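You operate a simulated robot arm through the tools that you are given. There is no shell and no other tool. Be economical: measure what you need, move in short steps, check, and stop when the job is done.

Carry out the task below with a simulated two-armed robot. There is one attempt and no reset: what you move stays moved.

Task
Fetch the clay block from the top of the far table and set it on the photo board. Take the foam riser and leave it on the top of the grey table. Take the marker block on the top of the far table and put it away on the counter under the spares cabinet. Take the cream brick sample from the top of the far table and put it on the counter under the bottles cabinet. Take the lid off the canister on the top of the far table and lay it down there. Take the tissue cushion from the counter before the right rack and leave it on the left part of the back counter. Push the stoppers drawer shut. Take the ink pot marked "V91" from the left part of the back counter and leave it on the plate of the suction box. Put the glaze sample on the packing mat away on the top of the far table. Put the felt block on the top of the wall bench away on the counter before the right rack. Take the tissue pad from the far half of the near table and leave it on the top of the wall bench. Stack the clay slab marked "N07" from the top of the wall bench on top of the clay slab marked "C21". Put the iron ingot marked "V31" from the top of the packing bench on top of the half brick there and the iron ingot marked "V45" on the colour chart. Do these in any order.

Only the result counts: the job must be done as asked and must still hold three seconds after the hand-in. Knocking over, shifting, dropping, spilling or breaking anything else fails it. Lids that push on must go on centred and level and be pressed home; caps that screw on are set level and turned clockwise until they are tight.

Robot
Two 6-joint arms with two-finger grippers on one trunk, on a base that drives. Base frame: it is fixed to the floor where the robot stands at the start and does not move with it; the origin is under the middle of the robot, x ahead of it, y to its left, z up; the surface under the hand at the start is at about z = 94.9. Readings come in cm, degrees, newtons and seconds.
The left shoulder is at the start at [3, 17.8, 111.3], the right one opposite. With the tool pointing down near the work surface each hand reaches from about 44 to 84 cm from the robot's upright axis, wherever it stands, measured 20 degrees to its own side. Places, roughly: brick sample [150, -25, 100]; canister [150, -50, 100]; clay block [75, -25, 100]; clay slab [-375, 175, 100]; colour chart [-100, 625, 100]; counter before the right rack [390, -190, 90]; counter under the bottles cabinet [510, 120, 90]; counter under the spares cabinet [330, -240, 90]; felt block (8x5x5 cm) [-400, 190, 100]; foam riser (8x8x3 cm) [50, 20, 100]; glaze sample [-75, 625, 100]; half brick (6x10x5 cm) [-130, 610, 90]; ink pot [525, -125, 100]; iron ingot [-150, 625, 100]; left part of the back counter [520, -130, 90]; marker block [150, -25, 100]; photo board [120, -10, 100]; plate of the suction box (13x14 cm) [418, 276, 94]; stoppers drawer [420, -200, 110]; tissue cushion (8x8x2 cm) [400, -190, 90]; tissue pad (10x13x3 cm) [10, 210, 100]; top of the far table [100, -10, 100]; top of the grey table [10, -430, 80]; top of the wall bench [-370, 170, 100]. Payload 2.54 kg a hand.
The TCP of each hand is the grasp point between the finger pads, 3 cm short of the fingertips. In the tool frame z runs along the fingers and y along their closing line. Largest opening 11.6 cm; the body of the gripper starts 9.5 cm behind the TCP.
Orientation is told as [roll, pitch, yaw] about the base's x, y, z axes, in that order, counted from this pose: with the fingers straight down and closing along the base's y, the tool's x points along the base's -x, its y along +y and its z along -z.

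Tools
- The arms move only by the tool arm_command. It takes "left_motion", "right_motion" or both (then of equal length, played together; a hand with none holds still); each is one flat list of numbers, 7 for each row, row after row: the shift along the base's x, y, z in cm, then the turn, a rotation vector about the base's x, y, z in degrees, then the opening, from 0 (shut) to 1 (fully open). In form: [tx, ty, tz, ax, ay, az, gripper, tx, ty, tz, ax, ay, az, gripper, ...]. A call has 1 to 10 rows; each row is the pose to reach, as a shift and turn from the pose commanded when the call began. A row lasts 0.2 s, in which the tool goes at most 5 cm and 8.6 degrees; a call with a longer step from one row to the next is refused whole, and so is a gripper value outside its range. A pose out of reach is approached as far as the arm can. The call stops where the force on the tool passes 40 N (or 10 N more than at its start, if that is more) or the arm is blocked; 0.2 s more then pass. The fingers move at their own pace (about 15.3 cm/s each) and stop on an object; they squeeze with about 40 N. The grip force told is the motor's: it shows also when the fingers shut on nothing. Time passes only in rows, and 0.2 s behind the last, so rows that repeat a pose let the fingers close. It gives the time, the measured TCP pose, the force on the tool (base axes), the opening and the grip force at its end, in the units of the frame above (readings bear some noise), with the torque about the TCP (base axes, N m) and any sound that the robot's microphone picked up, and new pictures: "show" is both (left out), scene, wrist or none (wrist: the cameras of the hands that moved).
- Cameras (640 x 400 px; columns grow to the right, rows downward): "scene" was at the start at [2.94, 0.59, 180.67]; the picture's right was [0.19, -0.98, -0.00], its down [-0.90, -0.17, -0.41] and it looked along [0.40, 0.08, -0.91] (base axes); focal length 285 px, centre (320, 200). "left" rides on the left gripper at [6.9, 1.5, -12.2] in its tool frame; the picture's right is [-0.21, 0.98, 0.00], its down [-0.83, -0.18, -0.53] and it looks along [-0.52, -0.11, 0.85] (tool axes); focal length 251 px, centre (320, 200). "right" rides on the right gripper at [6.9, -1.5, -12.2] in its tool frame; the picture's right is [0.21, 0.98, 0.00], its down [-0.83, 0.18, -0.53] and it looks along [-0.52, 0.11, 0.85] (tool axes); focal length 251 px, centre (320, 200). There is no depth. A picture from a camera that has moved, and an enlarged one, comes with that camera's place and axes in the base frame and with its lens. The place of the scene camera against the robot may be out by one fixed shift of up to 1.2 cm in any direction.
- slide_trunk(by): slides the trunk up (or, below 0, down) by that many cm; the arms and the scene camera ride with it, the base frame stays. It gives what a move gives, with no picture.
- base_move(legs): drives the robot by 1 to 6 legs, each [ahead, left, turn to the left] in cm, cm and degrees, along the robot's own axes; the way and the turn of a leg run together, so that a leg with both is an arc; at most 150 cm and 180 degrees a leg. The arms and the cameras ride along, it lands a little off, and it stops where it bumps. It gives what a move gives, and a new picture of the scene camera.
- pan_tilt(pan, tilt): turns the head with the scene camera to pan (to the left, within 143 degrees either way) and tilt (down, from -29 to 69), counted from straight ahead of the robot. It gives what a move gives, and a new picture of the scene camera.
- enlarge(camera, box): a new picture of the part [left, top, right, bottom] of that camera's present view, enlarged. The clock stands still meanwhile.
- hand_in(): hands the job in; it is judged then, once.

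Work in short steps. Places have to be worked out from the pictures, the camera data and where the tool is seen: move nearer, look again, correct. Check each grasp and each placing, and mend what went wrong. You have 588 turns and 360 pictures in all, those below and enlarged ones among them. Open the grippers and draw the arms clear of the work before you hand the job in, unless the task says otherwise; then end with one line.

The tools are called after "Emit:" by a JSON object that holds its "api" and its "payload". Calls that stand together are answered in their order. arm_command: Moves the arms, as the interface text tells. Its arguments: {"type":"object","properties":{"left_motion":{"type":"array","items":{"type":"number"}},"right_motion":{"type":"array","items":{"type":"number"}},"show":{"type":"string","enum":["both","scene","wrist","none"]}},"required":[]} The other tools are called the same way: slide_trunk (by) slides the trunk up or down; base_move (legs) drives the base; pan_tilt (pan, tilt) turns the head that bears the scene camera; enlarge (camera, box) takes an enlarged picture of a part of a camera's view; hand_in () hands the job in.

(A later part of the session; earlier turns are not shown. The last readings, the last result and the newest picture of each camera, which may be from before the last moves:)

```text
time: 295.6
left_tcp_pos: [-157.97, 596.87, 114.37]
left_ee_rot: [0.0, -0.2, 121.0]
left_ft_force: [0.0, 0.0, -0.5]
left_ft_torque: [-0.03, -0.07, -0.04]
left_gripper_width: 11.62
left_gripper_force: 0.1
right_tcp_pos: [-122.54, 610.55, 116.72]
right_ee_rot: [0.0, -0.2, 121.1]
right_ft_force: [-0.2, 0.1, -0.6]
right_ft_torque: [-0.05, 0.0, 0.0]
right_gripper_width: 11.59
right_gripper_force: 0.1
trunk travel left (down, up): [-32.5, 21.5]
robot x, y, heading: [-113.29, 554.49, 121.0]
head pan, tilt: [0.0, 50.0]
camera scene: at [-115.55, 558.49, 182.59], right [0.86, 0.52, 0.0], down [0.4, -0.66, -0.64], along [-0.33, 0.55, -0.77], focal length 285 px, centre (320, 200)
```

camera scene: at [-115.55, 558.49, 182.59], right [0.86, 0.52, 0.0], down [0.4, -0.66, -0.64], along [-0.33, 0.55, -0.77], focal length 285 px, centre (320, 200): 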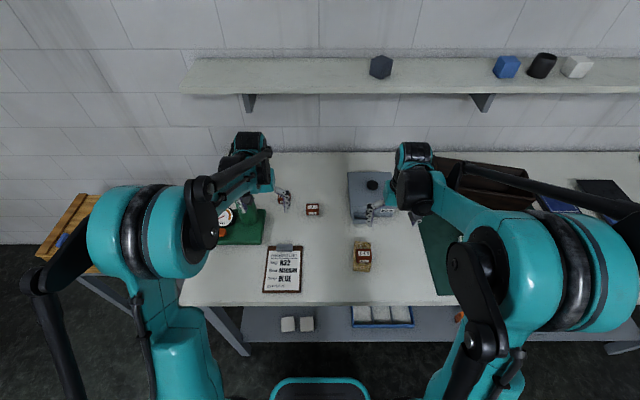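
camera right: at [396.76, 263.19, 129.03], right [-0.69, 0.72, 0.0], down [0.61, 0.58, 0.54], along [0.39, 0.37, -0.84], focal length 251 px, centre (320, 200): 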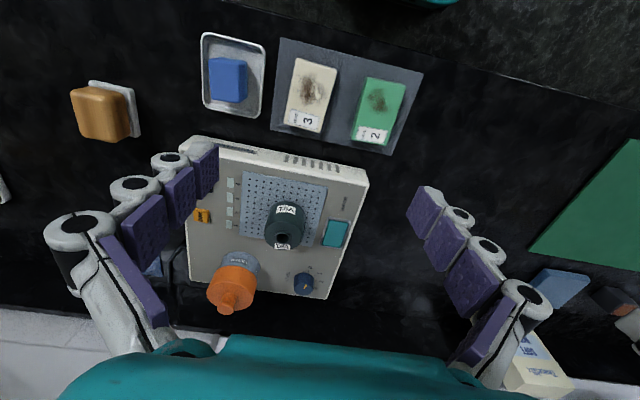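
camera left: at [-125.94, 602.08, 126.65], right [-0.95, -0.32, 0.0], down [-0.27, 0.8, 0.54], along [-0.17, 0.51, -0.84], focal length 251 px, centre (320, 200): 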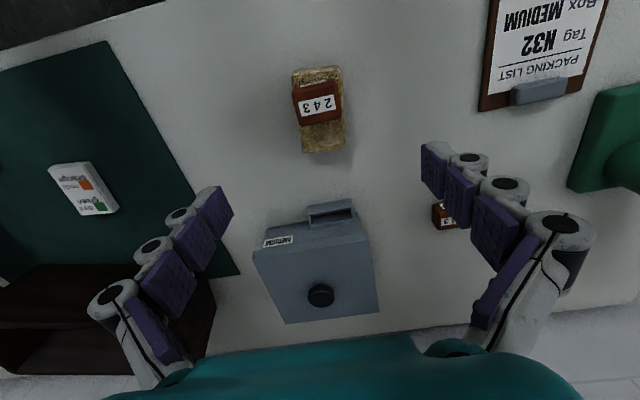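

V45 is near [-164,616]. I'll bring the left hand above it with a reduced opening (neighbours on both sides).

Emit:
{"api": "arm_command", "payload": {"left_motion": [-1.5, 4.7, 0, 0, 0, 0, 0.8, -3, 9.4, 0, 0, 0, 0, 0.65, -4.5, 14.2, 0, 0, 0, 0, 0.65, -6, 18.9, 0, 0, 0, 0, 0.65, -6, 18.9, -4.5, 0, 0, 0, 0.65, -6, 18.9, -9, 0, 0, 0, 0.65], "show": "both"}}

```text
refused: row 3 steps farther than a row can; nothing moved
```

Emit:
{"api": "arm_command", "payload": {"left_motion": [-1.2, 3.8, 0, 0, 0, 0, 0.8, -2.4, 7.6, 0, 0, 0, 0, 0.65, -3.6, 11.4, 0, 0, 0, 0, 0.65, -4.8, 15.2, 0, 0, 0, 0, 0.65, -6, 19, 0, 0, 0, 0, 0.65, -6, 19, -4.5, 0, 0, 0, 0.65, -6, 19, -9, 0, 0, 0, 0.65], "show": "both"}}

```text
time: 297.2
left_tcp_pos: [-164.04, 616.02, 105.32]
left_ee_rot: [0.0, -0.1, 121.1]
left_ft_force: [0.1, 0.0, 0.1]
left_ft_torque: [-0.07, -0.03, 0.05]
left_gripper_width: 7.53
left_gripper_force: 0.1
right_tcp_pos: [-122.52, 610.56, 116.57]
right_ee_rot: [-0.1, -0.1, 120.9]
right_ft_force: [0.1, 0.3, -0.2]
right_ft_torque: [0.01, 0.02, -0.01]
right_gripper_width: 11.59
right_gripper_force: 0.1
trunk travel left (down, up): [-32.5, 21.5]
robot x, y, heading: [-113.0, 555.08, 121.3]
head pan, tilt: [0.0, 50.0]
camera scene: at [-115.57, 558.6, 182.59], right [0.86, 0.52, 0.0], down [0.4, -0.66, -0.64], along [-0.33, 0.55, -0.77], focal length 285 px, centre (320, 200)
camera left: at [-161.79, 609.28, 117.38], right [-0.95, -0.32, 0.0], down [-0.27, 0.8, 0.54], along [-0.17, 0.51, -0.84], focal length 251 px, centre (320, 200)
```

scene: 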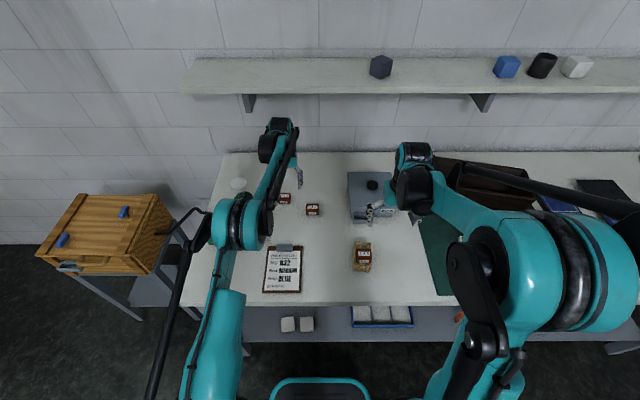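
left: 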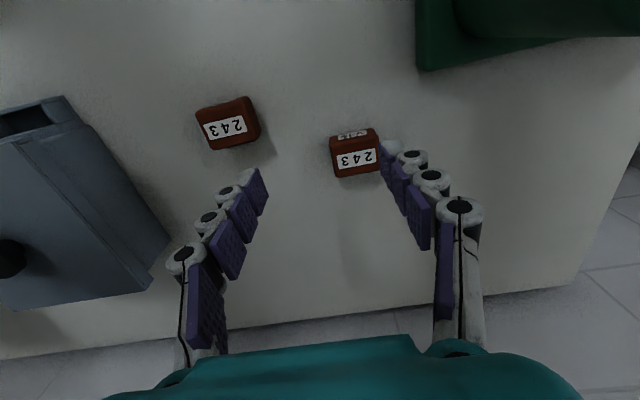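

V45 is ~4 cm further, near the reach limit, so I'll nudge the base left/forward with the hand still high.

Emit:
{"api": "base_move", "payload": {"legs": [[3, 5, 0]]}}

Emit:
{"api": "enlarge", "payload": {"camera": "left", "box": [160, 60, 480, 260]}}

```text
time: 298.1
left_tcp_pos: [-169.94, 615.84, 105.43]
left_ee_rot: [-0.1, -0.3, 121.1]
left_ft_force: [-0.8, -0.1, 0.6]
left_ft_torque: [-0.01, -0.08, -0.01]
left_gripper_width: 7.53
left_gripper_force: 0.0
right_tcp_pos: [-128.52, 610.56, 116.66]
right_ee_rot: [0.0, -0.2, 121.0]
right_ft_force: [-0.2, -0.2, 0.2]
right_ft_torque: [-0.01, -0.02, -0.01]
right_gripper_width: 11.59
right_gripper_force: 0.1
trunk travel left (down, up): [-32.5, 21.5]
robot x, y, heading: [-119.0, 554.71, 121.1]
head pan, tilt: [0.0, 50.0]
camera scene: at [-121.46, 558.41, 182.59], right [0.86, 0.52, 0.0], down [0.4, -0.66, -0.64], along [-0.33, 0.55, -0.77], focal length 285 px, centre (320, 200)
```

scene: 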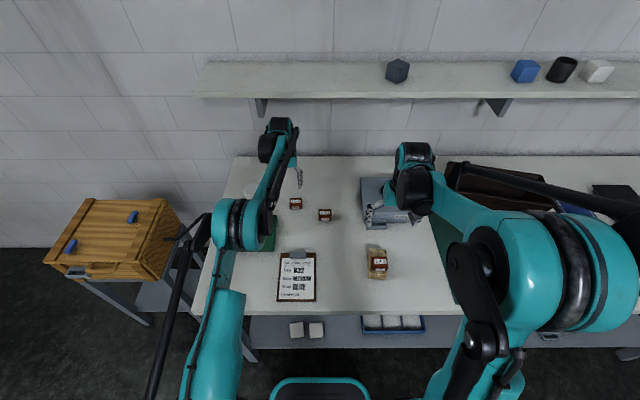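

```text
2.00 times, centred on (320, 160) of left
camera zoom: at [-167.69, 609.11, 117.45], right [-0.95, -0.32, 0.0], down [-0.27, 0.8, 0.54], along [-0.17, 0.51, -0.84], focal length 503 px, centre (320, 280)
```

zoom: 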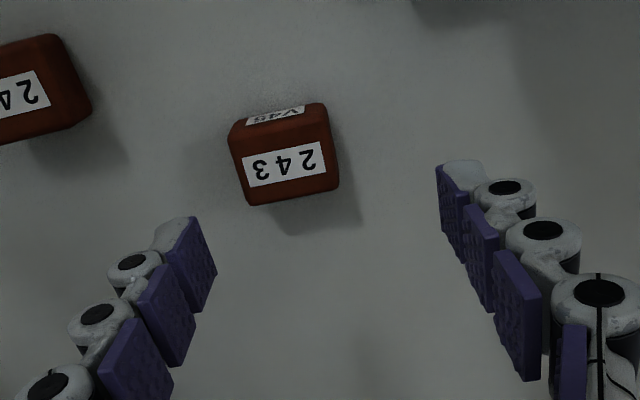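

V45 confirmed at ≈[-168.8,617.7]. Centring, descending to z≈93.3 and gripping.

Emit:
{"api": "arm_command", "payload": {"left_motion": [1.1, 1.9, -2, 0, 0, 0, 0.65, 1.1, 1.9, -6.5, 0, 0, 0, 0.65, 1.1, 1.9, -10, 0, 0, 0, 0.65, 1.1, 1.9, -12, 0, 0, 0, 0.65, 1.1, 1.9, -12, 0, 0, 0, 0, 1.1, 1.9, -12, 0, 0, 0, 0, 1.1, 1.9, -12, 0, 0, 0, 0], "show": "wrist"}}

```text
time: 299.8
left_tcp_pos: [-167.98, 616.3, 94.19]
left_ee_rot: [0.0, -0.2, 121.1]
left_ft_force: [1.4, 0.1, -0.2]
left_ft_torque: [0.15, -0.14, -0.05]
left_gripper_width: 4.93
left_gripper_force: 40.2
left hand out of reach, approached as far as the arm can: row 3, 4, 5, 6, 7
right_tcp_pos: [-128.19, 610.59, 116.71]
right_ee_rot: [-0.1, -0.3, 121.1]
right_ft_force: [-0.3, 0.5, -0.5]
right_ft_torque: [0.0, 0.01, -0.02]
right_gripper_width: 11.59
right_gripper_force: 0.0
trunk travel left (down, up): [-32.5, 21.5]
robot x, y, heading: [-118.55, 554.68, 121.1]
head pan, tilt: [0.0, 50.0]
camera left: at [-165.68, 609.5, 106.21], right [-0.95, -0.32, 0.0], down [-0.27, 0.8, 0.54], along [-0.17, 0.51, -0.84], focal length 251 px, centre (320, 200)
```

left: 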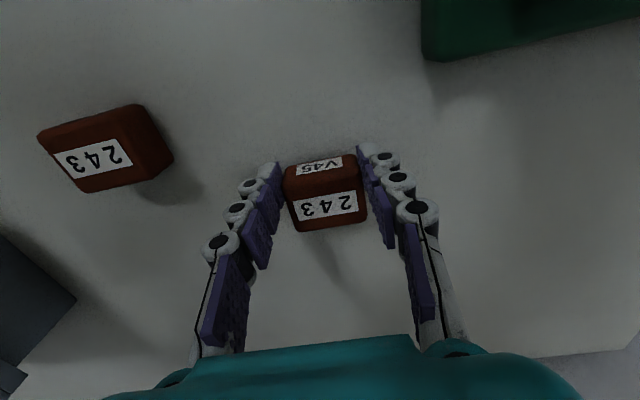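

V45 is gripped (slightly off-centre, reach limit). I'll lift and check for tilt.

Emit:
{"api": "arm_command", "payload": {"left_motion": [0, 0, 2, 0, 0, 0, 0, 0.5, -0.8, 5, 0, 0, 0, 0, 1.5, -2.4, 9, 0, 0, 0, 0, 3, -5, 12.5, 0, 0, 0, 0, 5, -8.4, 15, 0, 0, 0, 0, 7, -12, 16, 0, 0, 0, 0], "show": "wrist"}}

```text
time: 301.1
left_tcp_pos: [-160.94, 603.98, 110.37]
left_ee_rot: [0.0, -0.3, 121.1]
left_ft_force: [-0.1, -0.9, -4.7]
left_ft_torque: [-0.06, 0.0, 0.0]
left_gripper_width: 4.91
left_gripper_force: 39.8
right_tcp_pos: [-128.24, 610.38, 116.79]
right_ee_rot: [-0.1, -0.3, 121.1]
right_ft_force: [-0.3, -0.1, 0.3]
right_ft_torque: [0.03, 0.03, -0.01]
right_gripper_width: 11.6
right_gripper_force: 0.1
trunk travel left (down, up): [-32.5, 21.5]
robot x, y, heading: [-119.06, 554.18, 121.3]
head pan, tilt: [0.0, 50.0]
camera left: at [-158.62, 597.26, 122.35], right [-0.95, -0.32, 0.0], down [-0.27, 0.8, 0.54], along [-0.17, 0.51, -0.84], focal length 251 px, centre (320, 200)
```

left: 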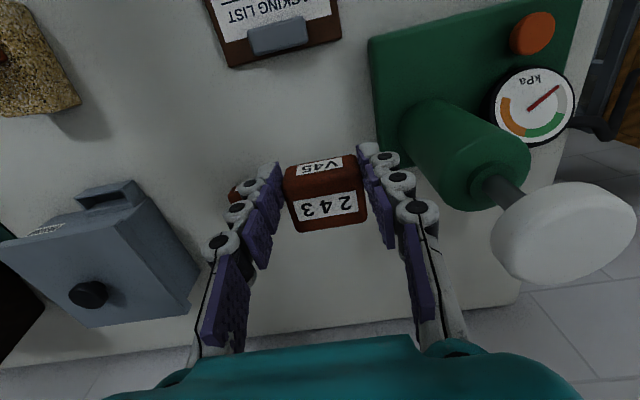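

V45 is held level. Before sliding the base right toward the colour chart (≈[-96,634]), I'll raise both hands to clear the boxes and the water jug.

Emit:
{"api": "arm_command", "payload": {"left_motion": [1, -1.7, 3, 0, 0, 0, 0, 2, -3.4, 6, 0, 0, 0, 0, 3, -5.1, 9, 0, 0, 0, 0, 4.1, -6.8, 10, 0, 0, 0, 0], "right_motion": [0, 0, 4, 0, 0, 0, 1, 0, 0, 8, 0, 0, 0, 1, 0, 0, 12, 0, 0, 0, 1, 0, 0, 14, 0, 0, 0, 1], "show": "none"}}

Emit:
{"api": "base_move", "payload": {"legs": [[-2, -60, 0]]}}

```text
time: 302.1
left_tcp_pos: [-156.84, 597.32, 120.14]
left_ee_rot: [-0.1, -0.2, 121.2]
left_ft_force: [0.8, -0.2, -3.2]
left_ft_torque: [-0.07, -0.04, 0.0]
left_gripper_width: 4.94
left_gripper_force: 39.6
right_tcp_pos: [-128.27, 610.33, 130.8]
right_ee_rot: [0.0, -0.2, 121.1]
right_ft_force: [0.6, 0.3, 1.0]
right_ft_torque: [0.05, 0.03, 0.01]
right_gripper_width: 11.6
right_gripper_force: 0.1
trunk travel left (down, up): [-32.5, 21.5]
robot x, y, heading: [-118.94, 554.65, 121.1]
head pan, tilt: [0.0, 50.0]
```

```text
time: 305.5
left_tcp_pos: [-104.89, 626.54, 120.23]
left_ee_rot: [0.0, -0.3, 121.2]
left_ft_force: [0.2, -1.3, -4.4]
left_ft_torque: [-0.06, -0.01, 0.02]
left_gripper_width: 4.91
left_gripper_force: 40.1
right_tcp_pos: [-76.49, 639.55, 130.73]
right_ee_rot: [-0.2, -0.3, 121.1]
right_ft_force: [0.1, -0.1, -0.1]
right_ft_torque: [-0.02, 0.01, 0.01]
right_gripper_width: 11.59
right_gripper_force: 0.0
trunk travel left (down, up): [-32.5, 21.5]
robot x, y, heading: [-67.07, 583.72, 121.2]
head pan, tilt: [0.0, 50.0]
camera scene: at [-69.29, 587.51, 182.59], right [0.86, 0.52, 0.0], down [0.4, -0.66, -0.64], along [-0.33, 0.55, -0.77], focal length 285 px, centre (320, 200)
```

scene: 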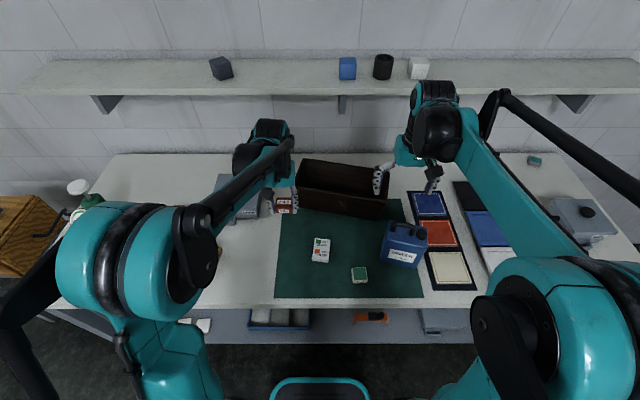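

I'll enlarge the mat area to verify the card and the coloured trays' labels.

Emit:
{"api": "enlarge", "payload": {"camera": "scene", "box": [270, 180, 490, 310]}}

Emit:
{"api": "enlarge", "payload": {"camera": "scene", "box": [300, 225, 380, 290]}}

```text
2.91 times, centred on (380, 245) of scene
camera zoom: at [-69.29, 587.51, 182.59], right [0.86, 0.52, 0.0], down [0.4, -0.66, -0.64], along [-0.33, 0.55, -0.77], focal length 829 px, centre (146, 69)
```

zoom: 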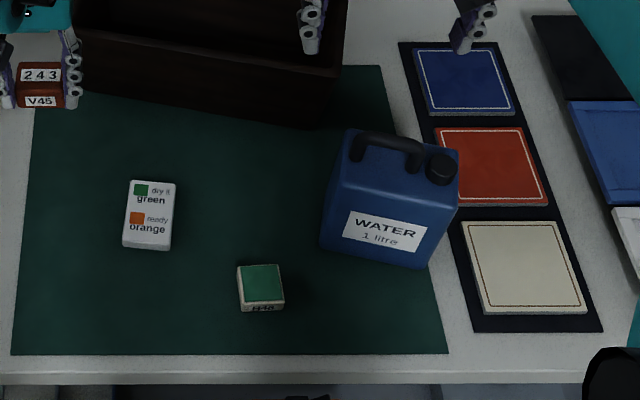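

```text
6.15 times, centred on (340, 258) of scene
camera zoom: at [-69.29, 587.51, 182.59], right [0.86, 0.52, 0.0], down [0.4, -0.66, -0.64], along [-0.33, 0.55, -0.77], focal length 1754 px, centre (197, -154)
```

zoom: 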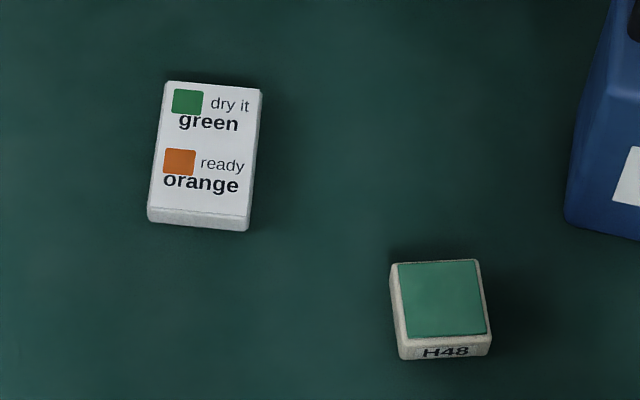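

The card is the colour chart at ≈[-96,633] (about 1.5 cm thick). The ingot's centre sits ~1.6 cm ahead of the TCP, so I aim TCP ≈[-95.3,631.6].

Emit:
{"api": "arm_command", "payload": {"left_motion": [3.2, 1.7, 0, 0, 0, 0, 0, 6.4, 3.4, 0, 0, 0, 0, 0, 9.6, 5.1, -2, 0, 0, 0, 0, 9.6, 5.1, -6.5, 0, 0, 0, 0, 9.6, 5.1, -11, 0, 0, 0, 0, 9.6, 5.1, -15.5, 0, 0, 0, 0, 9.6, 5.1, -20, 0, 0, 0, 0], "show": "both"}}

```text
time: 307.1
left_tcp_pos: [-95.5, 631.49, 99.98]
left_ee_rot: [0.1, -0.3, 121.3]
left_ft_force: [-0.6, 0.0, -5.2]
left_ft_torque: [-0.08, -0.03, -0.03]
left_gripper_width: 4.91
left_gripper_force: 40.0
right_tcp_pos: [-76.58, 639.68, 130.53]
right_ee_rot: [-0.1, -0.1, 121.1]
right_ft_force: [0.3, -0.1, 0.4]
right_ft_torque: [-0.02, -0.01, 0.04]
right_gripper_width: 11.59
right_gripper_force: 0.0
trunk travel left (down, up): [-32.5, 21.5]
robot x, y, heading: [-67.05, 583.82, 121.1]
head pan, tilt: [0.0, 50.0]
camera scene: at [-69.39, 587.65, 182.59], right [0.86, 0.52, 0.0], down [0.4, -0.66, -0.64], along [-0.33, 0.55, -0.77], focal length 285 px, centre (320, 200)
camera left: at [-93.18, 624.85, 112.02], right [-0.95, -0.32, 0.0], down [-0.27, 0.8, 0.54], along [-0.17, 0.51, -0.84], focal length 251 px, centre (320, 200)
```

scene: 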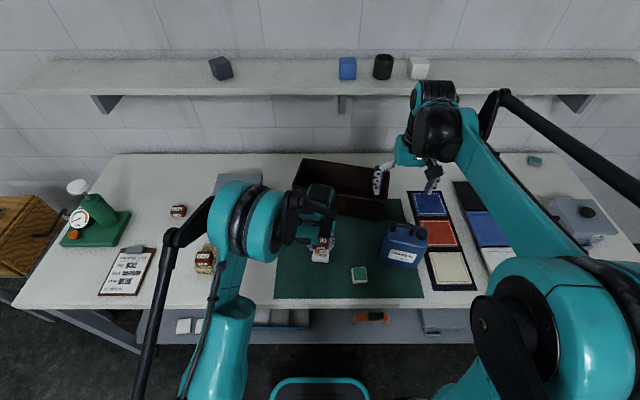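
left: 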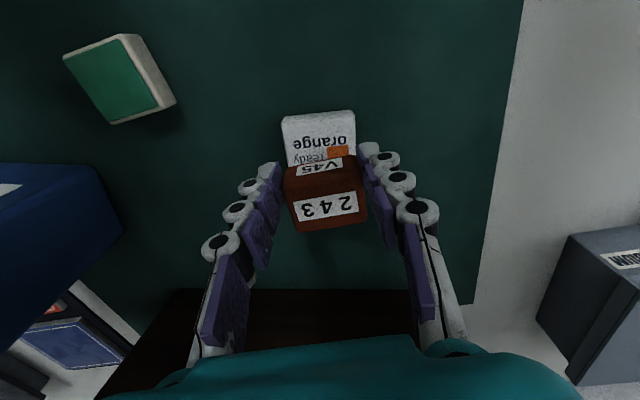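

The ingot projects onto the middle of the chart. Lowering to contact.

Emit:
{"api": "arm_command", "payload": {"left_motion": [0, 0, -2, 0, 0, 0, 0, 0, 0, -3, 0, 0, 0, 0, 0, 0, -3.4, 0, 0, 0, 0, 0, 0, -3.8, 0, 0, 0, 0, 0, 0, -4.2, 0, 0, 0, 0, 0, 0, -4.6, 0, 0, 0, 0, 0, 0, -5, 0, 0, 0, 0, 0, 0, -5.4, 0, 0, 0, 0], "show": "wrist"}}

```text
time: 308.9
left_tcp_pos: [-95.21, 631.34, 95.1]
left_ee_rot: [0.0, -0.2, 121.1]
left_ft_force: [1.2, -3.4, 24.2]
left_ft_torque: [0.01, 0.06, 0.0]
left_gripper_width: 4.96
left_gripper_force: 39.8
right_tcp_pos: [-76.31, 639.3, 130.79]
right_ee_rot: [-0.1, -0.4, 121.1]
right_ft_force: [-0.6, 0.6, -1.2]
right_ft_torque: [-0.02, 0.01, 0.01]
right_gripper_width: 11.61
right_gripper_force: 0.0
trunk travel left (down, up): [-32.5, 21.5]
robot x, y, heading: [-66.73, 584.32, 121.3]
head pan, tilt: [0.0, 50.0]
stopped in row 8 (left hand): the force on the tool passed its limit at 49 N (the readings are from after the stop); the commanded pose is now the measured one
camera left: at [-92.97, 624.65, 107.11], right [-0.95, -0.32, 0.0], down [-0.27, 0.8, 0.54], along [-0.17, 0.51, -0.84], focal length 251 px, centre (320, 200)
```

left: 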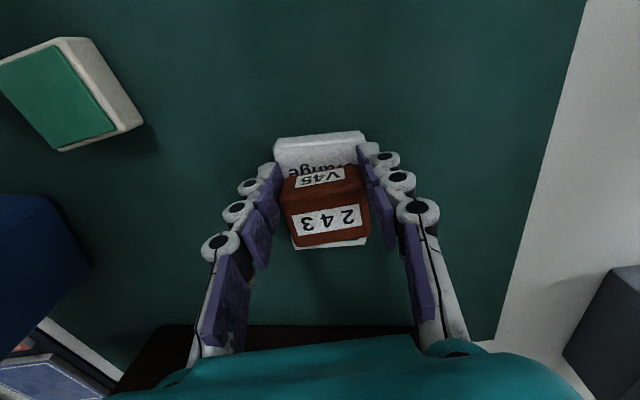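

V45 rests on the chart, within its outline. I'll release and lift, then look.

Emit:
{"api": "arm_command", "payload": {"left_motion": [0, 0, 0.2, 0, 0, 0, 0.6, 0, 0, 0.2, 0, 0, 0, 0.6, 0, 0, 4, 0, 0, 0, 0.6, 0, 0, 8.5, 0, 0, 0, 0.7, 0, 0, 13, 0, 0, 0, 0.9, 0, 0, 17.5, 0, 0, 0, 1, -3, -2, 20, 0, 0, 0, 1], "show": "wrist"}}

```text
time: 310.5
left_tcp_pos: [-98.63, 629.59, 115.12]
left_ee_rot: [-0.1, -0.3, 121.2]
left_ft_force: [0.3, -0.7, -1.2]
left_ft_torque: [0.03, -0.03, -0.02]
left_gripper_width: 11.58
left_gripper_force: 0.1
right_tcp_pos: [-76.63, 639.46, 130.65]
right_ee_rot: [-0.2, -0.3, 121.2]
right_ft_force: [-0.8, -0.2, -0.6]
right_ft_torque: [0.05, -0.02, -0.02]
right_gripper_width: 11.64
right_gripper_force: 0.1
trunk travel left (down, up): [-32.5, 21.5]
robot x, y, heading: [-67.01, 583.86, 121.0]
head pan, tilt: [0.0, 50.0]
camera left: at [-96.27, 622.72, 127.13], right [-0.95, -0.32, 0.0], down [-0.27, 0.8, 0.54], along [-0.17, 0.51, -0.84], focal length 251 px, centre (320, 200)
```

left: 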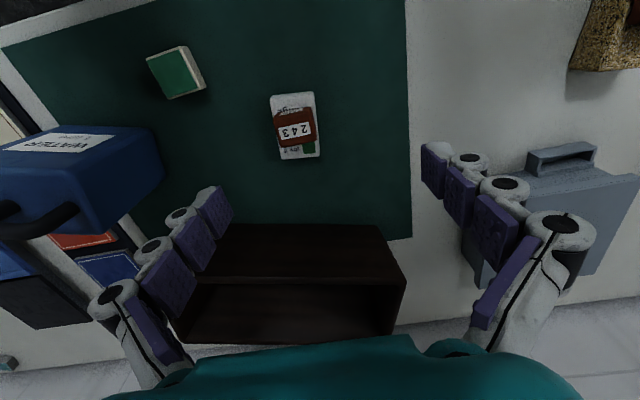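

V45 sits nicely on the chart. I'll take the glaze tile (≈[-80.2,631.3]) with the right hand, moving the left hand aside first.

Emit:
{"api": "arm_command", "payload": {"left_motion": [-3, -1.8, 1, 0, 0, 0, 1, -6, -3.6, 2, 0, 0, 0, 1, -9, -5.4, 3, 0, 0, 0, 1, -12, -7.2, 3, 0, 0, 0, 1, -12, -7.2, 3, 0, 0, 0, 1, -12, -7.2, 3, 0, 0, 0, 1, -12, -7.2, 3, 0, 0, 0, 1, -12, -7.2, 3, 0, 0, 0, 1], "right_motion": [-1.8, -4, 0, 0, 0, 0, 0.9, -3.6, -8.2, 0, 0, 0, 0, 0.75, -3.6, -8.2, -4.5, 0, 0, 0, 0.75, -3.6, -8.2, -9, 0, 0, 0, 0.75, -3.6, -8.2, -13.5, 0, 0, 0, 0.75, -3.6, -8.2, -18, 0, 0, 0, 0.75, -3.6, -8.2, -22.5, 0, 0, 0, 0.75, -3.6, -8.2, -26, 0, 0, 0, 0.75], "show": "wrist"}}

```text
time: 312.3
left_tcp_pos: [-110.44, 622.41, 117.88]
left_ee_rot: [0.0, -0.2, 121.2]
left_ft_force: [0.3, -0.3, -0.3]
left_ft_torque: [0.0, -0.03, 0.01]
left_gripper_width: 11.61
left_gripper_force: 0.0
right_tcp_pos: [-79.93, 631.3, 104.54]
right_ee_rot: [0.0, -0.2, 121.0]
right_ft_force: [0.7, 0.2, -0.3]
right_ft_torque: [-0.03, -0.02, 0.0]
right_gripper_width: 8.64
right_gripper_force: 0.0
trunk travel left (down, up): [-32.5, 21.5]
robot x, y, heading: [-66.87, 583.5, 121.2]
head pan, tilt: [0.0, 50.0]
camera right: at [-75.04, 626.29, 116.83], right [-0.72, -0.69, 0.0], down [-0.58, 0.61, 0.54], along [-0.37, 0.39, -0.84], focal length 251 px, centre (320, 200)
camera left: at [-108.14, 615.7, 129.94], right [-0.95, -0.32, 0.0], down [-0.27, 0.8, 0.54], along [-0.17, 0.51, -0.84], focal length 251 px, centre (320, 200)
```

right: 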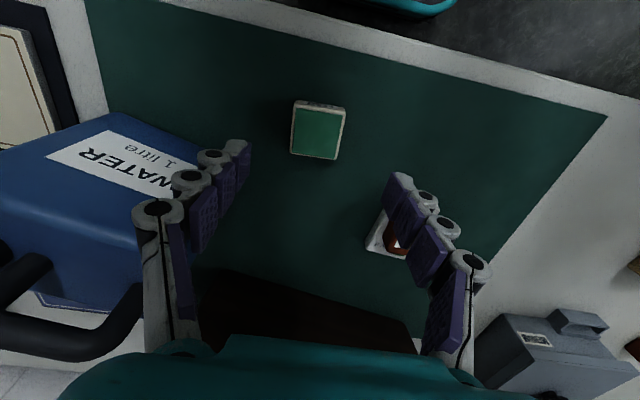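
left: 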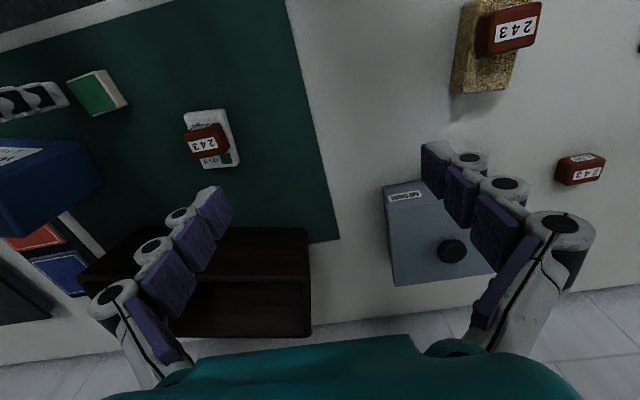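

Aligned over the glaze tile. Descending with a 5° turn, then gripping.

Emit:
{"api": "arm_command", "payload": {"right_motion": [0, 0, -4.5, 0, 0, 5, 0.75, 0, 0, -9, 0, 0, 5, 0.75, 0, 0, -11.1, 0, 0, 5, 0.75, 0, 0, -11.1, 0, 0, 5, 0, 0, 0, -11.1, 0, 0, 5, 0, 0, 0, -11.1, 0, 0, 5, 0], "show": "wrist"}}

```text
time: 313.7
left_tcp_pos: [-110.3, 622.22, 117.85]
left_ee_rot: [0.0, -0.3, 121.1]
left_ft_force: [0.5, 0.3, 0.0]
left_ft_torque: [0.01, -0.01, -0.03]
left_gripper_width: 11.61
left_gripper_force: 0.0
right_tcp_pos: [-80.07, 631.62, 93.83]
right_ee_rot: [0.0, -0.2, 126.1]
right_ft_force: [2.8, 0.9, 1.7]
right_ft_torque: [0.15, -0.09, -0.09]
right_gripper_width: 4.87
right_gripper_force: 39.7
right hand out of reach, approached as far as the arm can: row 3, 4, 5, 6
trunk travel left (down, up): [-32.5, 21.5]
robot x, y, heading: [-66.99, 584.22, 121.4]
head pan, tilt: [0.0, 50.0]
camera right: at [-74.78, 627.07, 106.12], right [-0.66, -0.75, 0.0], down [-0.63, 0.56, 0.54], along [-0.4, 0.36, -0.84], focal length 251 px, centre (320, 200)
```

right: 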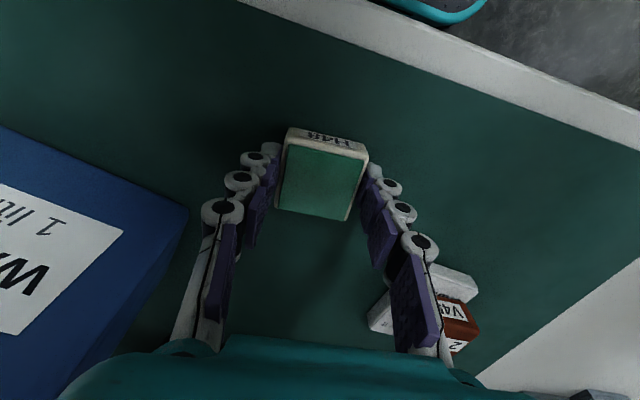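

Glaze gripped (4.9 cm). Lifting straight up.

Emit:
{"api": "arm_command", "payload": {"right_motion": [0, 0, 4, 0, 0, 0, 0, 0, 0, 8.5, 0, 0, 0, 0, 0, 0, 13, 0, 0, 0, 0, 0, 0, 17.5, 0, 0, 0, 0, 0, 0, 22, 0, 0, -2.5, 0, 0, 0, 25, 0, 0, -5, 0], "show": "wrist"}}

```text
time: 315.1
left_tcp_pos: [-110.38, 622.17, 117.89]
left_ee_rot: [0.0, -0.3, 121.1]
left_ft_force: [-0.4, -0.3, -0.2]
left_ft_torque: [-0.01, 0.03, 0.01]
left_gripper_width: 11.59
left_gripper_force: 0.1
right_tcp_pos: [-80.26, 631.54, 118.78]
right_ee_rot: [-0.1, -0.3, 121.1]
right_ft_force: [1.1, 0.1, -1.5]
right_ft_torque: [0.01, -0.03, 0.0]
right_gripper_width: 4.87
right_gripper_force: 40.0
trunk travel left (down, up): [-32.5, 21.5]
robot x, y, heading: [-67.14, 583.9, 121.1]
head pan, tilt: [0.0, 50.0]
camera right: at [-75.3, 626.43, 131.09], right [-0.73, -0.69, 0.0], down [-0.58, 0.61, 0.54], along [-0.37, 0.39, -0.84], focal length 251 px, centre (320, 200)
```

right: 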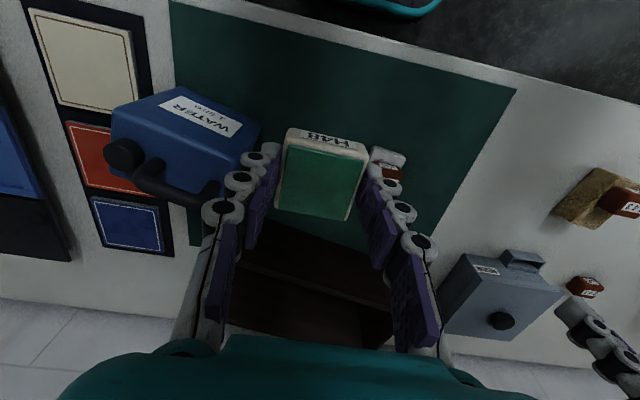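

Glaze held. Now to the tissue pad: I'll back away along the aisle, then turn to face the near table.

Emit:
{"api": "base_move", "payload": {"legs": [[-150, 0, 0], [-150, 0, 0], [-43, 0, 0], [0, 0, 90], [40, 0, 0]]}}

Emit:
{"api": "pan_tilt", "payload": {"pan": 10, "tilt": 35}}

```text
time: 337.6
left_tcp_pos: [36.46, 226.81, 118.01]
left_ee_rot: [-0.1, -0.2, -148.9]
left_ft_force: [-0.6, -0.1, -1.2]
left_ft_torque: [0.0, -0.01, -0.03]
left_gripper_width: 11.56
left_gripper_force: 0.0
right_tcp_pos: [27.16, 256.88, 118.69]
right_ee_rot: [-0.1, -0.3, -148.9]
right_ft_force: [-0.5, 0.2, -0.1]
right_ft_torque: [-0.01, 0.0, 0.03]
right_gripper_width: 4.92
right_gripper_force: 39.7
trunk travel left (down, up): [-32.5, 21.5]
robot x, y, heading: [75.02, 270.36, -149.0]
head pan, tilt: [0.0, 50.0]
camera scene: at [70.88, 267.22, 182.59], right [-0.52, 0.86, 0.0], down [0.66, 0.4, -0.64], along [-0.55, -0.33, -0.77], focal length 285 px, centre (320, 200)
```

scene: 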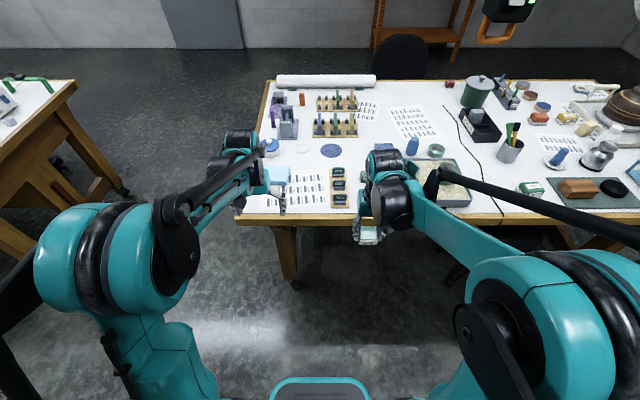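

```text
time: 338.4
left_tcp_pos: [36.35, 226.75, 118.03]
left_ee_rot: [-0.1, -0.2, -148.9]
left_ft_force: [-0.2, -0.4, -0.4]
left_ft_torque: [-0.03, -0.03, 0.0]
left_gripper_width: 11.6
left_gripper_force: 0.1
right_tcp_pos: [27.27, 256.87, 118.71]
right_ee_rot: [-0.1, -0.3, -148.8]
right_ft_force: [1.1, -1.0, -1.2]
right_ft_torque: [-0.01, 0.03, 0.02]
right_gripper_width: 4.86
right_gripper_force: 40.0
trunk travel left (down, up): [-32.5, 21.5]
robot x, y, heading: [74.76, 270.0, -148.8]
head pan, tilt: [10.0, 35.0]
camera scene: at [70.92, 265.46, 184.76], right [-0.66, 0.75, 0.0], down [0.43, 0.38, -0.82], along [-0.62, -0.54, -0.57], focal length 285 px, centre (320, 200)
```

scene: 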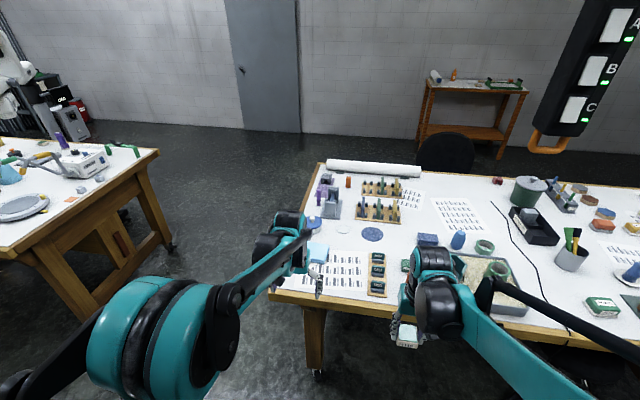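

The pad is just beyond the left hand, at about [7,206]. I'll advance 36 cm so the hand hovers over it.

Emit:
{"api": "base_move", "payload": {"legs": [[36, 0, 0]]}}

Emit:
{"api": "enlarge", "payload": {"camera": "left", "box": [0, 0, 640, 400]}}

```text
time: 340.7
left_tcp_pos: [5.94, 208.51, 117.97]
left_ee_rot: [-0.1, -0.3, -148.9]
left_ft_force: [-0.2, 0.6, 0.5]
left_ft_torque: [-0.02, -0.04, -0.03]
left_gripper_width: 11.62
left_gripper_force: 0.2
right_tcp_pos: [-3.33, 238.7, 118.78]
right_ee_rot: [0.0, -0.3, -149.0]
right_ft_force: [-0.1, -1.0, -0.7]
right_ft_torque: [0.0, -0.03, 0.01]
right_gripper_width: 4.88
right_gripper_force: 40.1
trunk travel left (down, up): [-32.5, 21.5]
robot x, y, heading: [44.34, 251.83, -149.0]
head pan, tilt: [10.0, 35.0]
camera scene: at [40.29, 247.01, 184.77], right [-0.66, 0.75, 0.0], down [0.43, 0.38, -0.82], along [-0.62, -0.54, -0.57], focal length 285 px, centre (320, 200)
```

scene: 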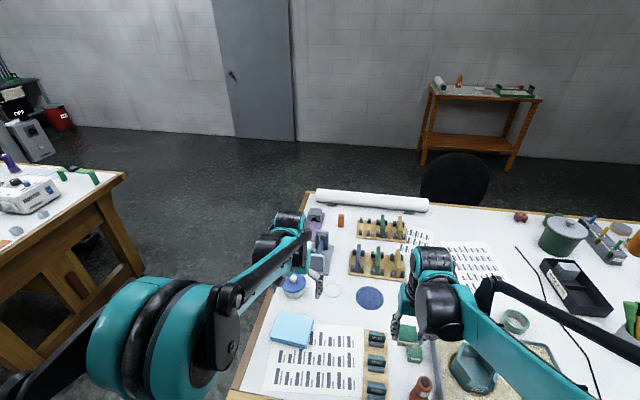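

```text
1.00 times, centred on (320, 200) of left (not enlarged: the box is as wide or as high as the picture)
camera zoom: at [12.57, 210.72, 129.96], right [0.32, -0.95, 0.0], down [-0.8, -0.27, 0.54], along [-0.51, -0.17, -0.84], focal length 251 px, centre (320, 200)
```

zoom: 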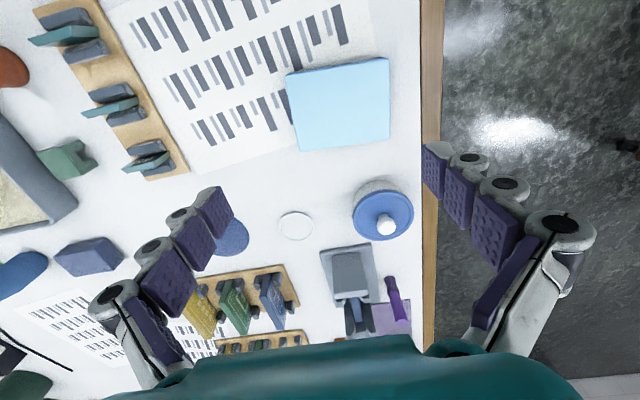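

The pad's 10 cm side lies along the robot's forward direction, so I need to rotate the left hand 90°. I'll do that in hover and watch.

Emit:
{"api": "arm_command", "payload": {"left_motion": [0.1, -0.2, 0, 0, 0, 8.5, 1, 0.2, -0.4, 0, 0, 0, 17, 1, 0.3, -0.6, 0, 0, 0, 25.5, 1, 0.4, -0.8, 0, 0, 0, 34, 1, 0.5, -1, 0, 0, 0, 42.5, 1, 0.6, -1.2, 0, 0, 0, 51, 1, 0.7, -1.5, 0, 0, 0, 59.5, 1, 0.8, -1.7, 0, 0, 0, 68, 1, 0.8, -1.9, 0, 0, 0, 76.5, 1, 0.9, -2, 0, 0, 0, 85, 1], "show": "wrist"}}

```text
time: 342.9
left_tcp_pos: [6.79, 206.47, 117.93]
left_ee_rot: [0.0, -0.3, -63.7]
left_ft_force: [0.4, -0.3, -0.2]
left_ft_torque: [0.0, -0.01, 0.0]
left_gripper_width: 11.57
left_gripper_force: 0.0
right_tcp_pos: [-3.3, 238.65, 118.74]
right_ee_rot: [0.0, -0.3, -149.0]
right_ft_force: [-0.4, 0.3, -0.9]
right_ft_torque: [0.01, 0.02, 0.01]
right_gripper_width: 4.9
right_gripper_force: 40.0
trunk travel left (down, up): [-32.5, 21.5]
robot x, y, heading: [44.05, 251.48, -149.0]
head pan, tilt: [10.0, 35.0]
camera left: at [5.05, 213.37, 129.97], right [0.97, 0.24, 0.0], down [0.2, -0.82, 0.54], along [0.13, -0.52, -0.84], focal length 251 px, centre (320, 200)
```

left: 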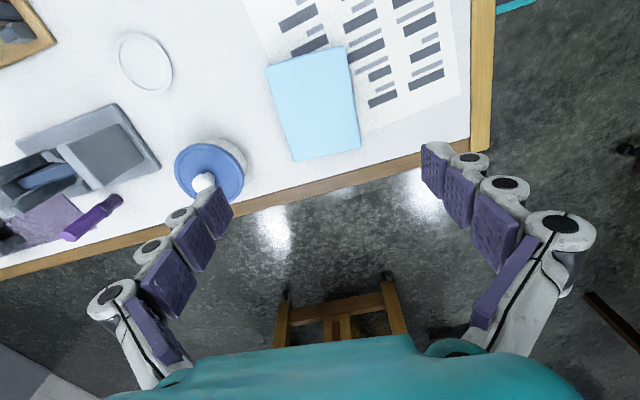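

Rotation works. I'll fine-tune (yaw +3°, ~1 cm shift) and lower to check clearance with the blue-lidded jar.

Emit:
{"api": "arm_command", "payload": {"left_motion": [-0.9, 0.1, -4.5, 0, 0, 3, 1, -0.9, 0.1, -9, 0, 0, 3, 1, -0.9, 0.1, -13, 0, 0, 3, 1], "show": "wrist"}}

```text
time: 343.7
left_tcp_pos: [5.84, 206.57, 104.93]
left_ee_rot: [0.1, -0.2, -61.0]
left_ft_force: [-1.1, -0.4, -0.5]
left_ft_torque: [0.0, -0.03, 0.01]
left_gripper_width: 11.57
left_gripper_force: 0.1
right_tcp_pos: [-3.33, 238.43, 118.6]
right_ee_rot: [-0.2, -0.2, -149.1]
right_ft_force: [-0.7, -0.5, -1.3]
right_ft_torque: [0.04, -0.05, -0.02]
right_gripper_width: 4.86
right_gripper_force: 40.3
trunk travel left (down, up): [-32.5, 21.5]
robot x, y, heading: [44.36, 252.35, -149.1]
head pan, tilt: [10.0, 35.0]
camera left: at [3.76, 213.38, 116.92], right [0.96, 0.29, 0.0], down [0.24, -0.81, 0.54], along [0.15, -0.51, -0.84], focal length 251 px, centre (320, 200)
```

left: 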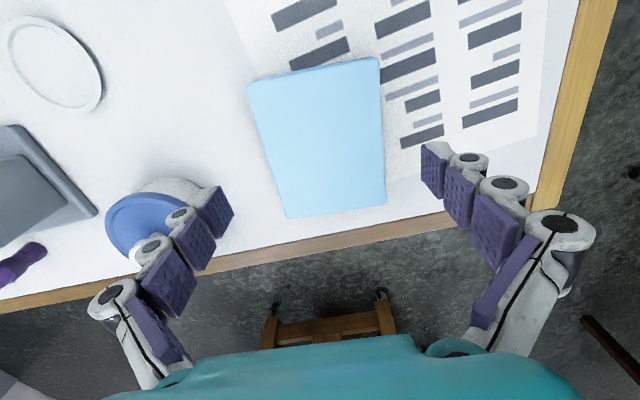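

Jar lid is near the left finger, so I'll grip 2 cm off-centre away from it. Descending and gripping.

Emit:
{"api": "arm_command", "payload": {"left_motion": [-0.2, 2.2, 0, 0, 0, 0, 0.97, -0.2, 2.2, -3, 0, 0, 0, 0.97, -0.2, 2.2, -6.4, 0, 0, 0, 0.97, -0.2, 2.2, -6.4, 0, 0, 0, 0, -0.2, 2.2, -6.4, 0, 0, 0, 0, -0.2, 2.2, -6.4, 0, 0, 0, 0], "show": "wrist"}}

```text
time: 345.1
left_tcp_pos: [5.72, 208.74, 98.48]
left_ee_rot: [0.1, -0.2, -61.0]
left_ft_force: [-0.1, -0.9, -0.1]
left_ft_torque: [0.01, -0.05, 0.0]
left_gripper_width: 9.65
left_gripper_force: 39.6
right_tcp_pos: [-3.28, 238.68, 118.68]
right_ee_rot: [-0.1, -0.3, -148.9]
right_ft_force: [-0.6, 0.7, -0.8]
right_ft_torque: [-0.02, 0.0, 0.02]
right_gripper_width: 4.89
right_gripper_force: 40.2
trunk travel left (down, up): [-32.5, 21.5]
robot x, y, heading: [44.39, 251.81, -149.0]
head pan, tilt: [10.0, 35.0]
camera left: at [3.65, 215.65, 110.55], right [0.96, 0.29, 0.0], down [0.24, -0.81, 0.54], along [0.15, -0.51, -0.84], focal length 251 px, centre (320, 200)
```

left: 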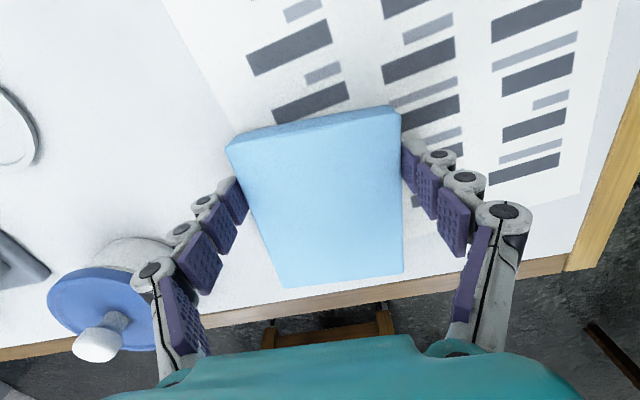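

Pad gripped (9.65). Lifting straight up and looking.

Emit:
{"api": "arm_command", "payload": {"left_motion": [0, 0, 4.5, 0, 0, 0, 0, 0, 0, 9, 0, 0, 0, 0, 0, 0, 13.5, 0, 0, 0, 0, 0, 0, 18, 0, 0, 0, 0, 0, 0, 20, 0, 0, 0, 0], "show": "wrist"}}

```text
time: 346.3
left_tcp_pos: [5.6, 208.73, 118.72]
left_ee_rot: [0.0, -0.2, -61.0]
left_ft_force: [0.7, 0.2, -1.1]
left_ft_torque: [0.01, 0.03, 0.0]
left_gripper_width: 9.69
left_gripper_force: 39.8
right_tcp_pos: [-3.26, 238.52, 118.63]
right_ee_rot: [-0.1, -0.3, -149.0]
right_ft_force: [0.1, 0.0, -0.7]
right_ft_torque: [0.0, -0.01, -0.04]
right_gripper_width: 4.87
right_gripper_force: 40.1
trunk travel left (down, up): [-32.5, 21.5]
robot x, y, heading: [44.49, 251.7, -149.0]
head pan, tilt: [10.0, 35.0]
camera left: at [3.56, 215.54, 130.65], right [0.96, 0.29, 0.0], down [0.24, -0.81, 0.54], along [0.15, -0.51, -0.84], focal length 251 px, centre (320, 200)
```

left: 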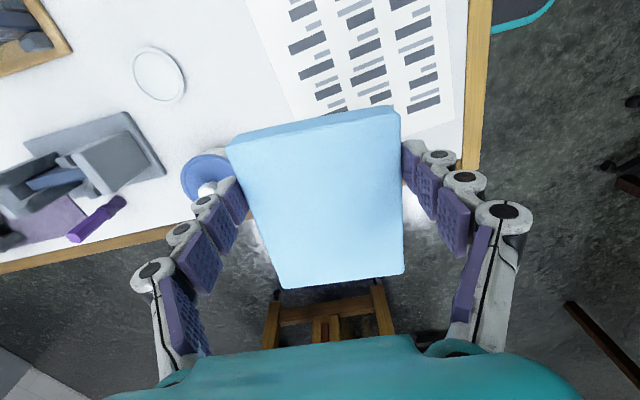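

Pad held. Next I'll drive through the gap between the two tables to the wall bench on the far left, with glaze and pad in hand.

Emit:
{"api": "base_move", "payload": {"legs": [[0, 95, 0], [150, 0, 0], [119, 0, 0.3], [0, -150, 0], [0, -80, 0]]}}

Emit:
{"api": "pan_tilt", "payload": {"pan": 0, "tilt": 35}}

```text
time: 374.7
left_tcp_pos: [-293.1, 181.82, 118.63]
left_ee_rot: [0.1, -0.2, -60.1]
left_ft_force: [0.2, 0.3, 0.0]
left_ft_torque: [0.01, 0.0, 0.01]
left_gripper_width: 9.65
left_gripper_force: 40.2
right_tcp_pos: [-302.19, 211.51, 118.84]
right_ee_rot: [-0.1, -0.3, -148.3]
right_ft_force: [0.5, -0.3, -1.0]
right_ft_torque: [0.0, -0.01, -0.01]
right_gripper_width: 4.9
right_gripper_force: 39.7
trunk travel left (down, up): [-32.5, 21.5]
robot x, y, heading: [-254.68, 225.34, -148.4]
head pan, tilt: [10.0, 35.0]
camera scene: at [-258.75, 220.54, 184.77], right [-0.67, 0.75, 0.0], down [0.43, 0.38, -0.82], along [-0.61, -0.55, -0.57], focal length 285 px, centre (320, 200)
```

scene: 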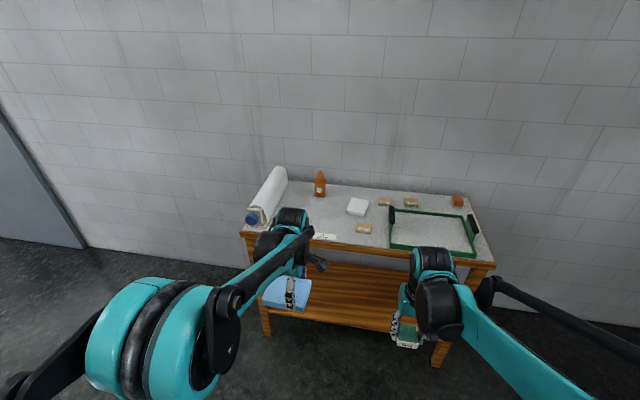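

```text
time: 375.4
left_tcp_pos: [-292.94, 181.75, 118.46]
left_ee_rot: [0.0, -0.2, -60.2]
left_ft_force: [-0.6, 0.9, 0.9]
left_ft_torque: [0.0, -0.01, 0.01]
left_gripper_width: 9.64
left_gripper_force: 40.2
right_tcp_pos: [-302.26, 211.58, 118.77]
right_ee_rot: [-0.1, -0.3, -148.2]
right_ft_force: [1.1, 0.9, -1.7]
right_ft_torque: [0.01, -0.02, 0.01]
right_gripper_width: 4.86
right_gripper_force: 40.4
trunk travel left (down, up): [-32.5, 21.5]
robot x, y, heading: [-254.69, 225.4, -148.3]
head pan, tilt: [0.0, 35.0]
camera scene: at [-259.64, 221.73, 184.77], right [-0.53, 0.85, 0.0], down [0.49, 0.3, -0.82], along [-0.7, -0.43, -0.57], focal length 285 px, centre (320, 200)
```

scene: 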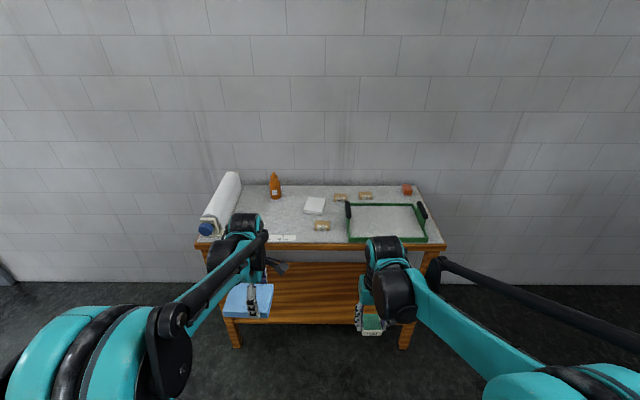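

I'll enlarge the wall bench top.

Emit:
{"api": "enlarge", "payload": {"camera": "scene", "box": [190, 160, 450, 260]}}

```text
2.46 times, centred on (320, 210) of scene
camera zoom: at [-259.64, 221.73, 184.77], right [-0.53, 0.85, 0.0], down [0.49, 0.3, -0.82], along [-0.7, -0.43, -0.57], focal length 702 px, centre (320, 175)
```

zoom: 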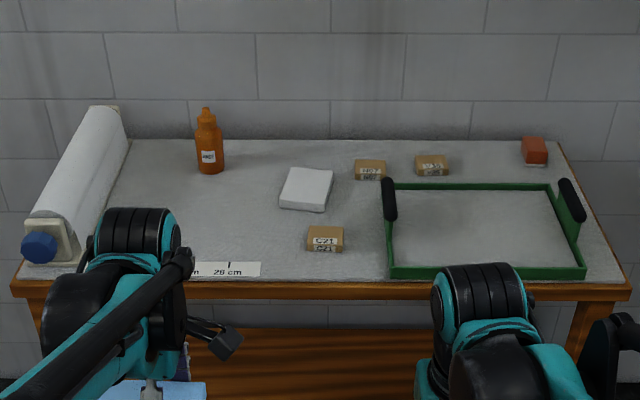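

Slabs: C21 ≈[-348,169], N07 ≈[-374,164.5], a third ≈[-383,175]; felt block ≈[-402,192]; bare spot for the pad ≈[-344.5,141]. I'll drive up to the bench.

Emit:
{"api": "base_move", "payload": {"legs": [[65, 0, 0]]}}

Emit:
{"api": "pan_tilt", "payload": {"pan": 0, "tilt": 50}}

```text
time: 379.0
left_tcp_pos: [-349.02, 147.95, 118.53]
left_ee_rot: [-0.1, -0.1, -60.6]
left_ft_force: [0.6, -0.5, 0.0]
left_ft_torque: [-0.01, -0.01, -0.01]
left_gripper_width: 9.65
left_gripper_force: 39.9
right_tcp_pos: [-357.93, 177.72, 118.74]
right_ee_rot: [0.0, -0.4, -148.7]
right_ft_force: [-0.6, 0.4, -1.1]
right_ft_torque: [0.02, -0.02, 0.01]
right_gripper_width: 4.87
right_gripper_force: 39.6
trunk travel left (down, up): [-32.5, 21.5]
robot x, y, heading: [-310.23, 191.11, -149.0]
head pan, tilt: [0.0, 35.0]
camera scene: at [-315.37, 187.63, 184.77], right [-0.52, 0.85, 0.0], down [0.49, 0.3, -0.82], along [-0.7, -0.43, -0.57], focal length 285 px, centre (320, 200)
```

scene: 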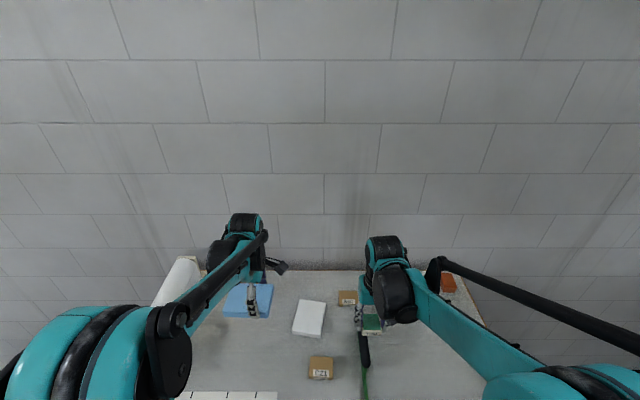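

```text
time: 379.8
left_tcp_pos: [-348.9, 148.02, 118.62]
left_ee_rot: [0.0, -0.2, -60.7]
left_ft_force: [0.0, 1.1, 0.1]
left_ft_torque: [0.01, -0.01, 0.0]
left_gripper_width: 9.66
left_gripper_force: 40.0
right_tcp_pos: [-358.0, 177.7, 118.82]
right_ee_rot: [-0.2, -0.4, -148.7]
right_ft_force: [-0.3, -0.8, -1.5]
right_ft_torque: [-0.01, 0.0, 0.01]
right_gripper_width: 4.85
right_gripper_force: 40.1
trunk travel left (down, up): [-32.5, 21.5]
robot x, y, heading: [-310.56, 191.25, -148.6]
head pan, tilt: [0.0, 50.0]
camera scene: at [-314.36, 188.23, 182.6], right [-0.52, 0.85, 0.0], down [0.65, 0.4, -0.64], along [-0.55, -0.33, -0.77], focal length 285 px, centre (320, 200)
```

scene: 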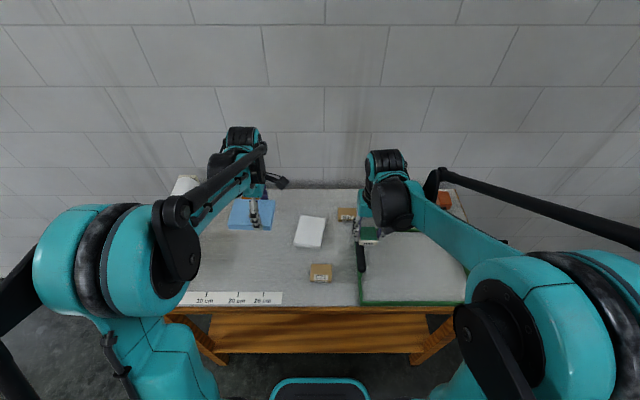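

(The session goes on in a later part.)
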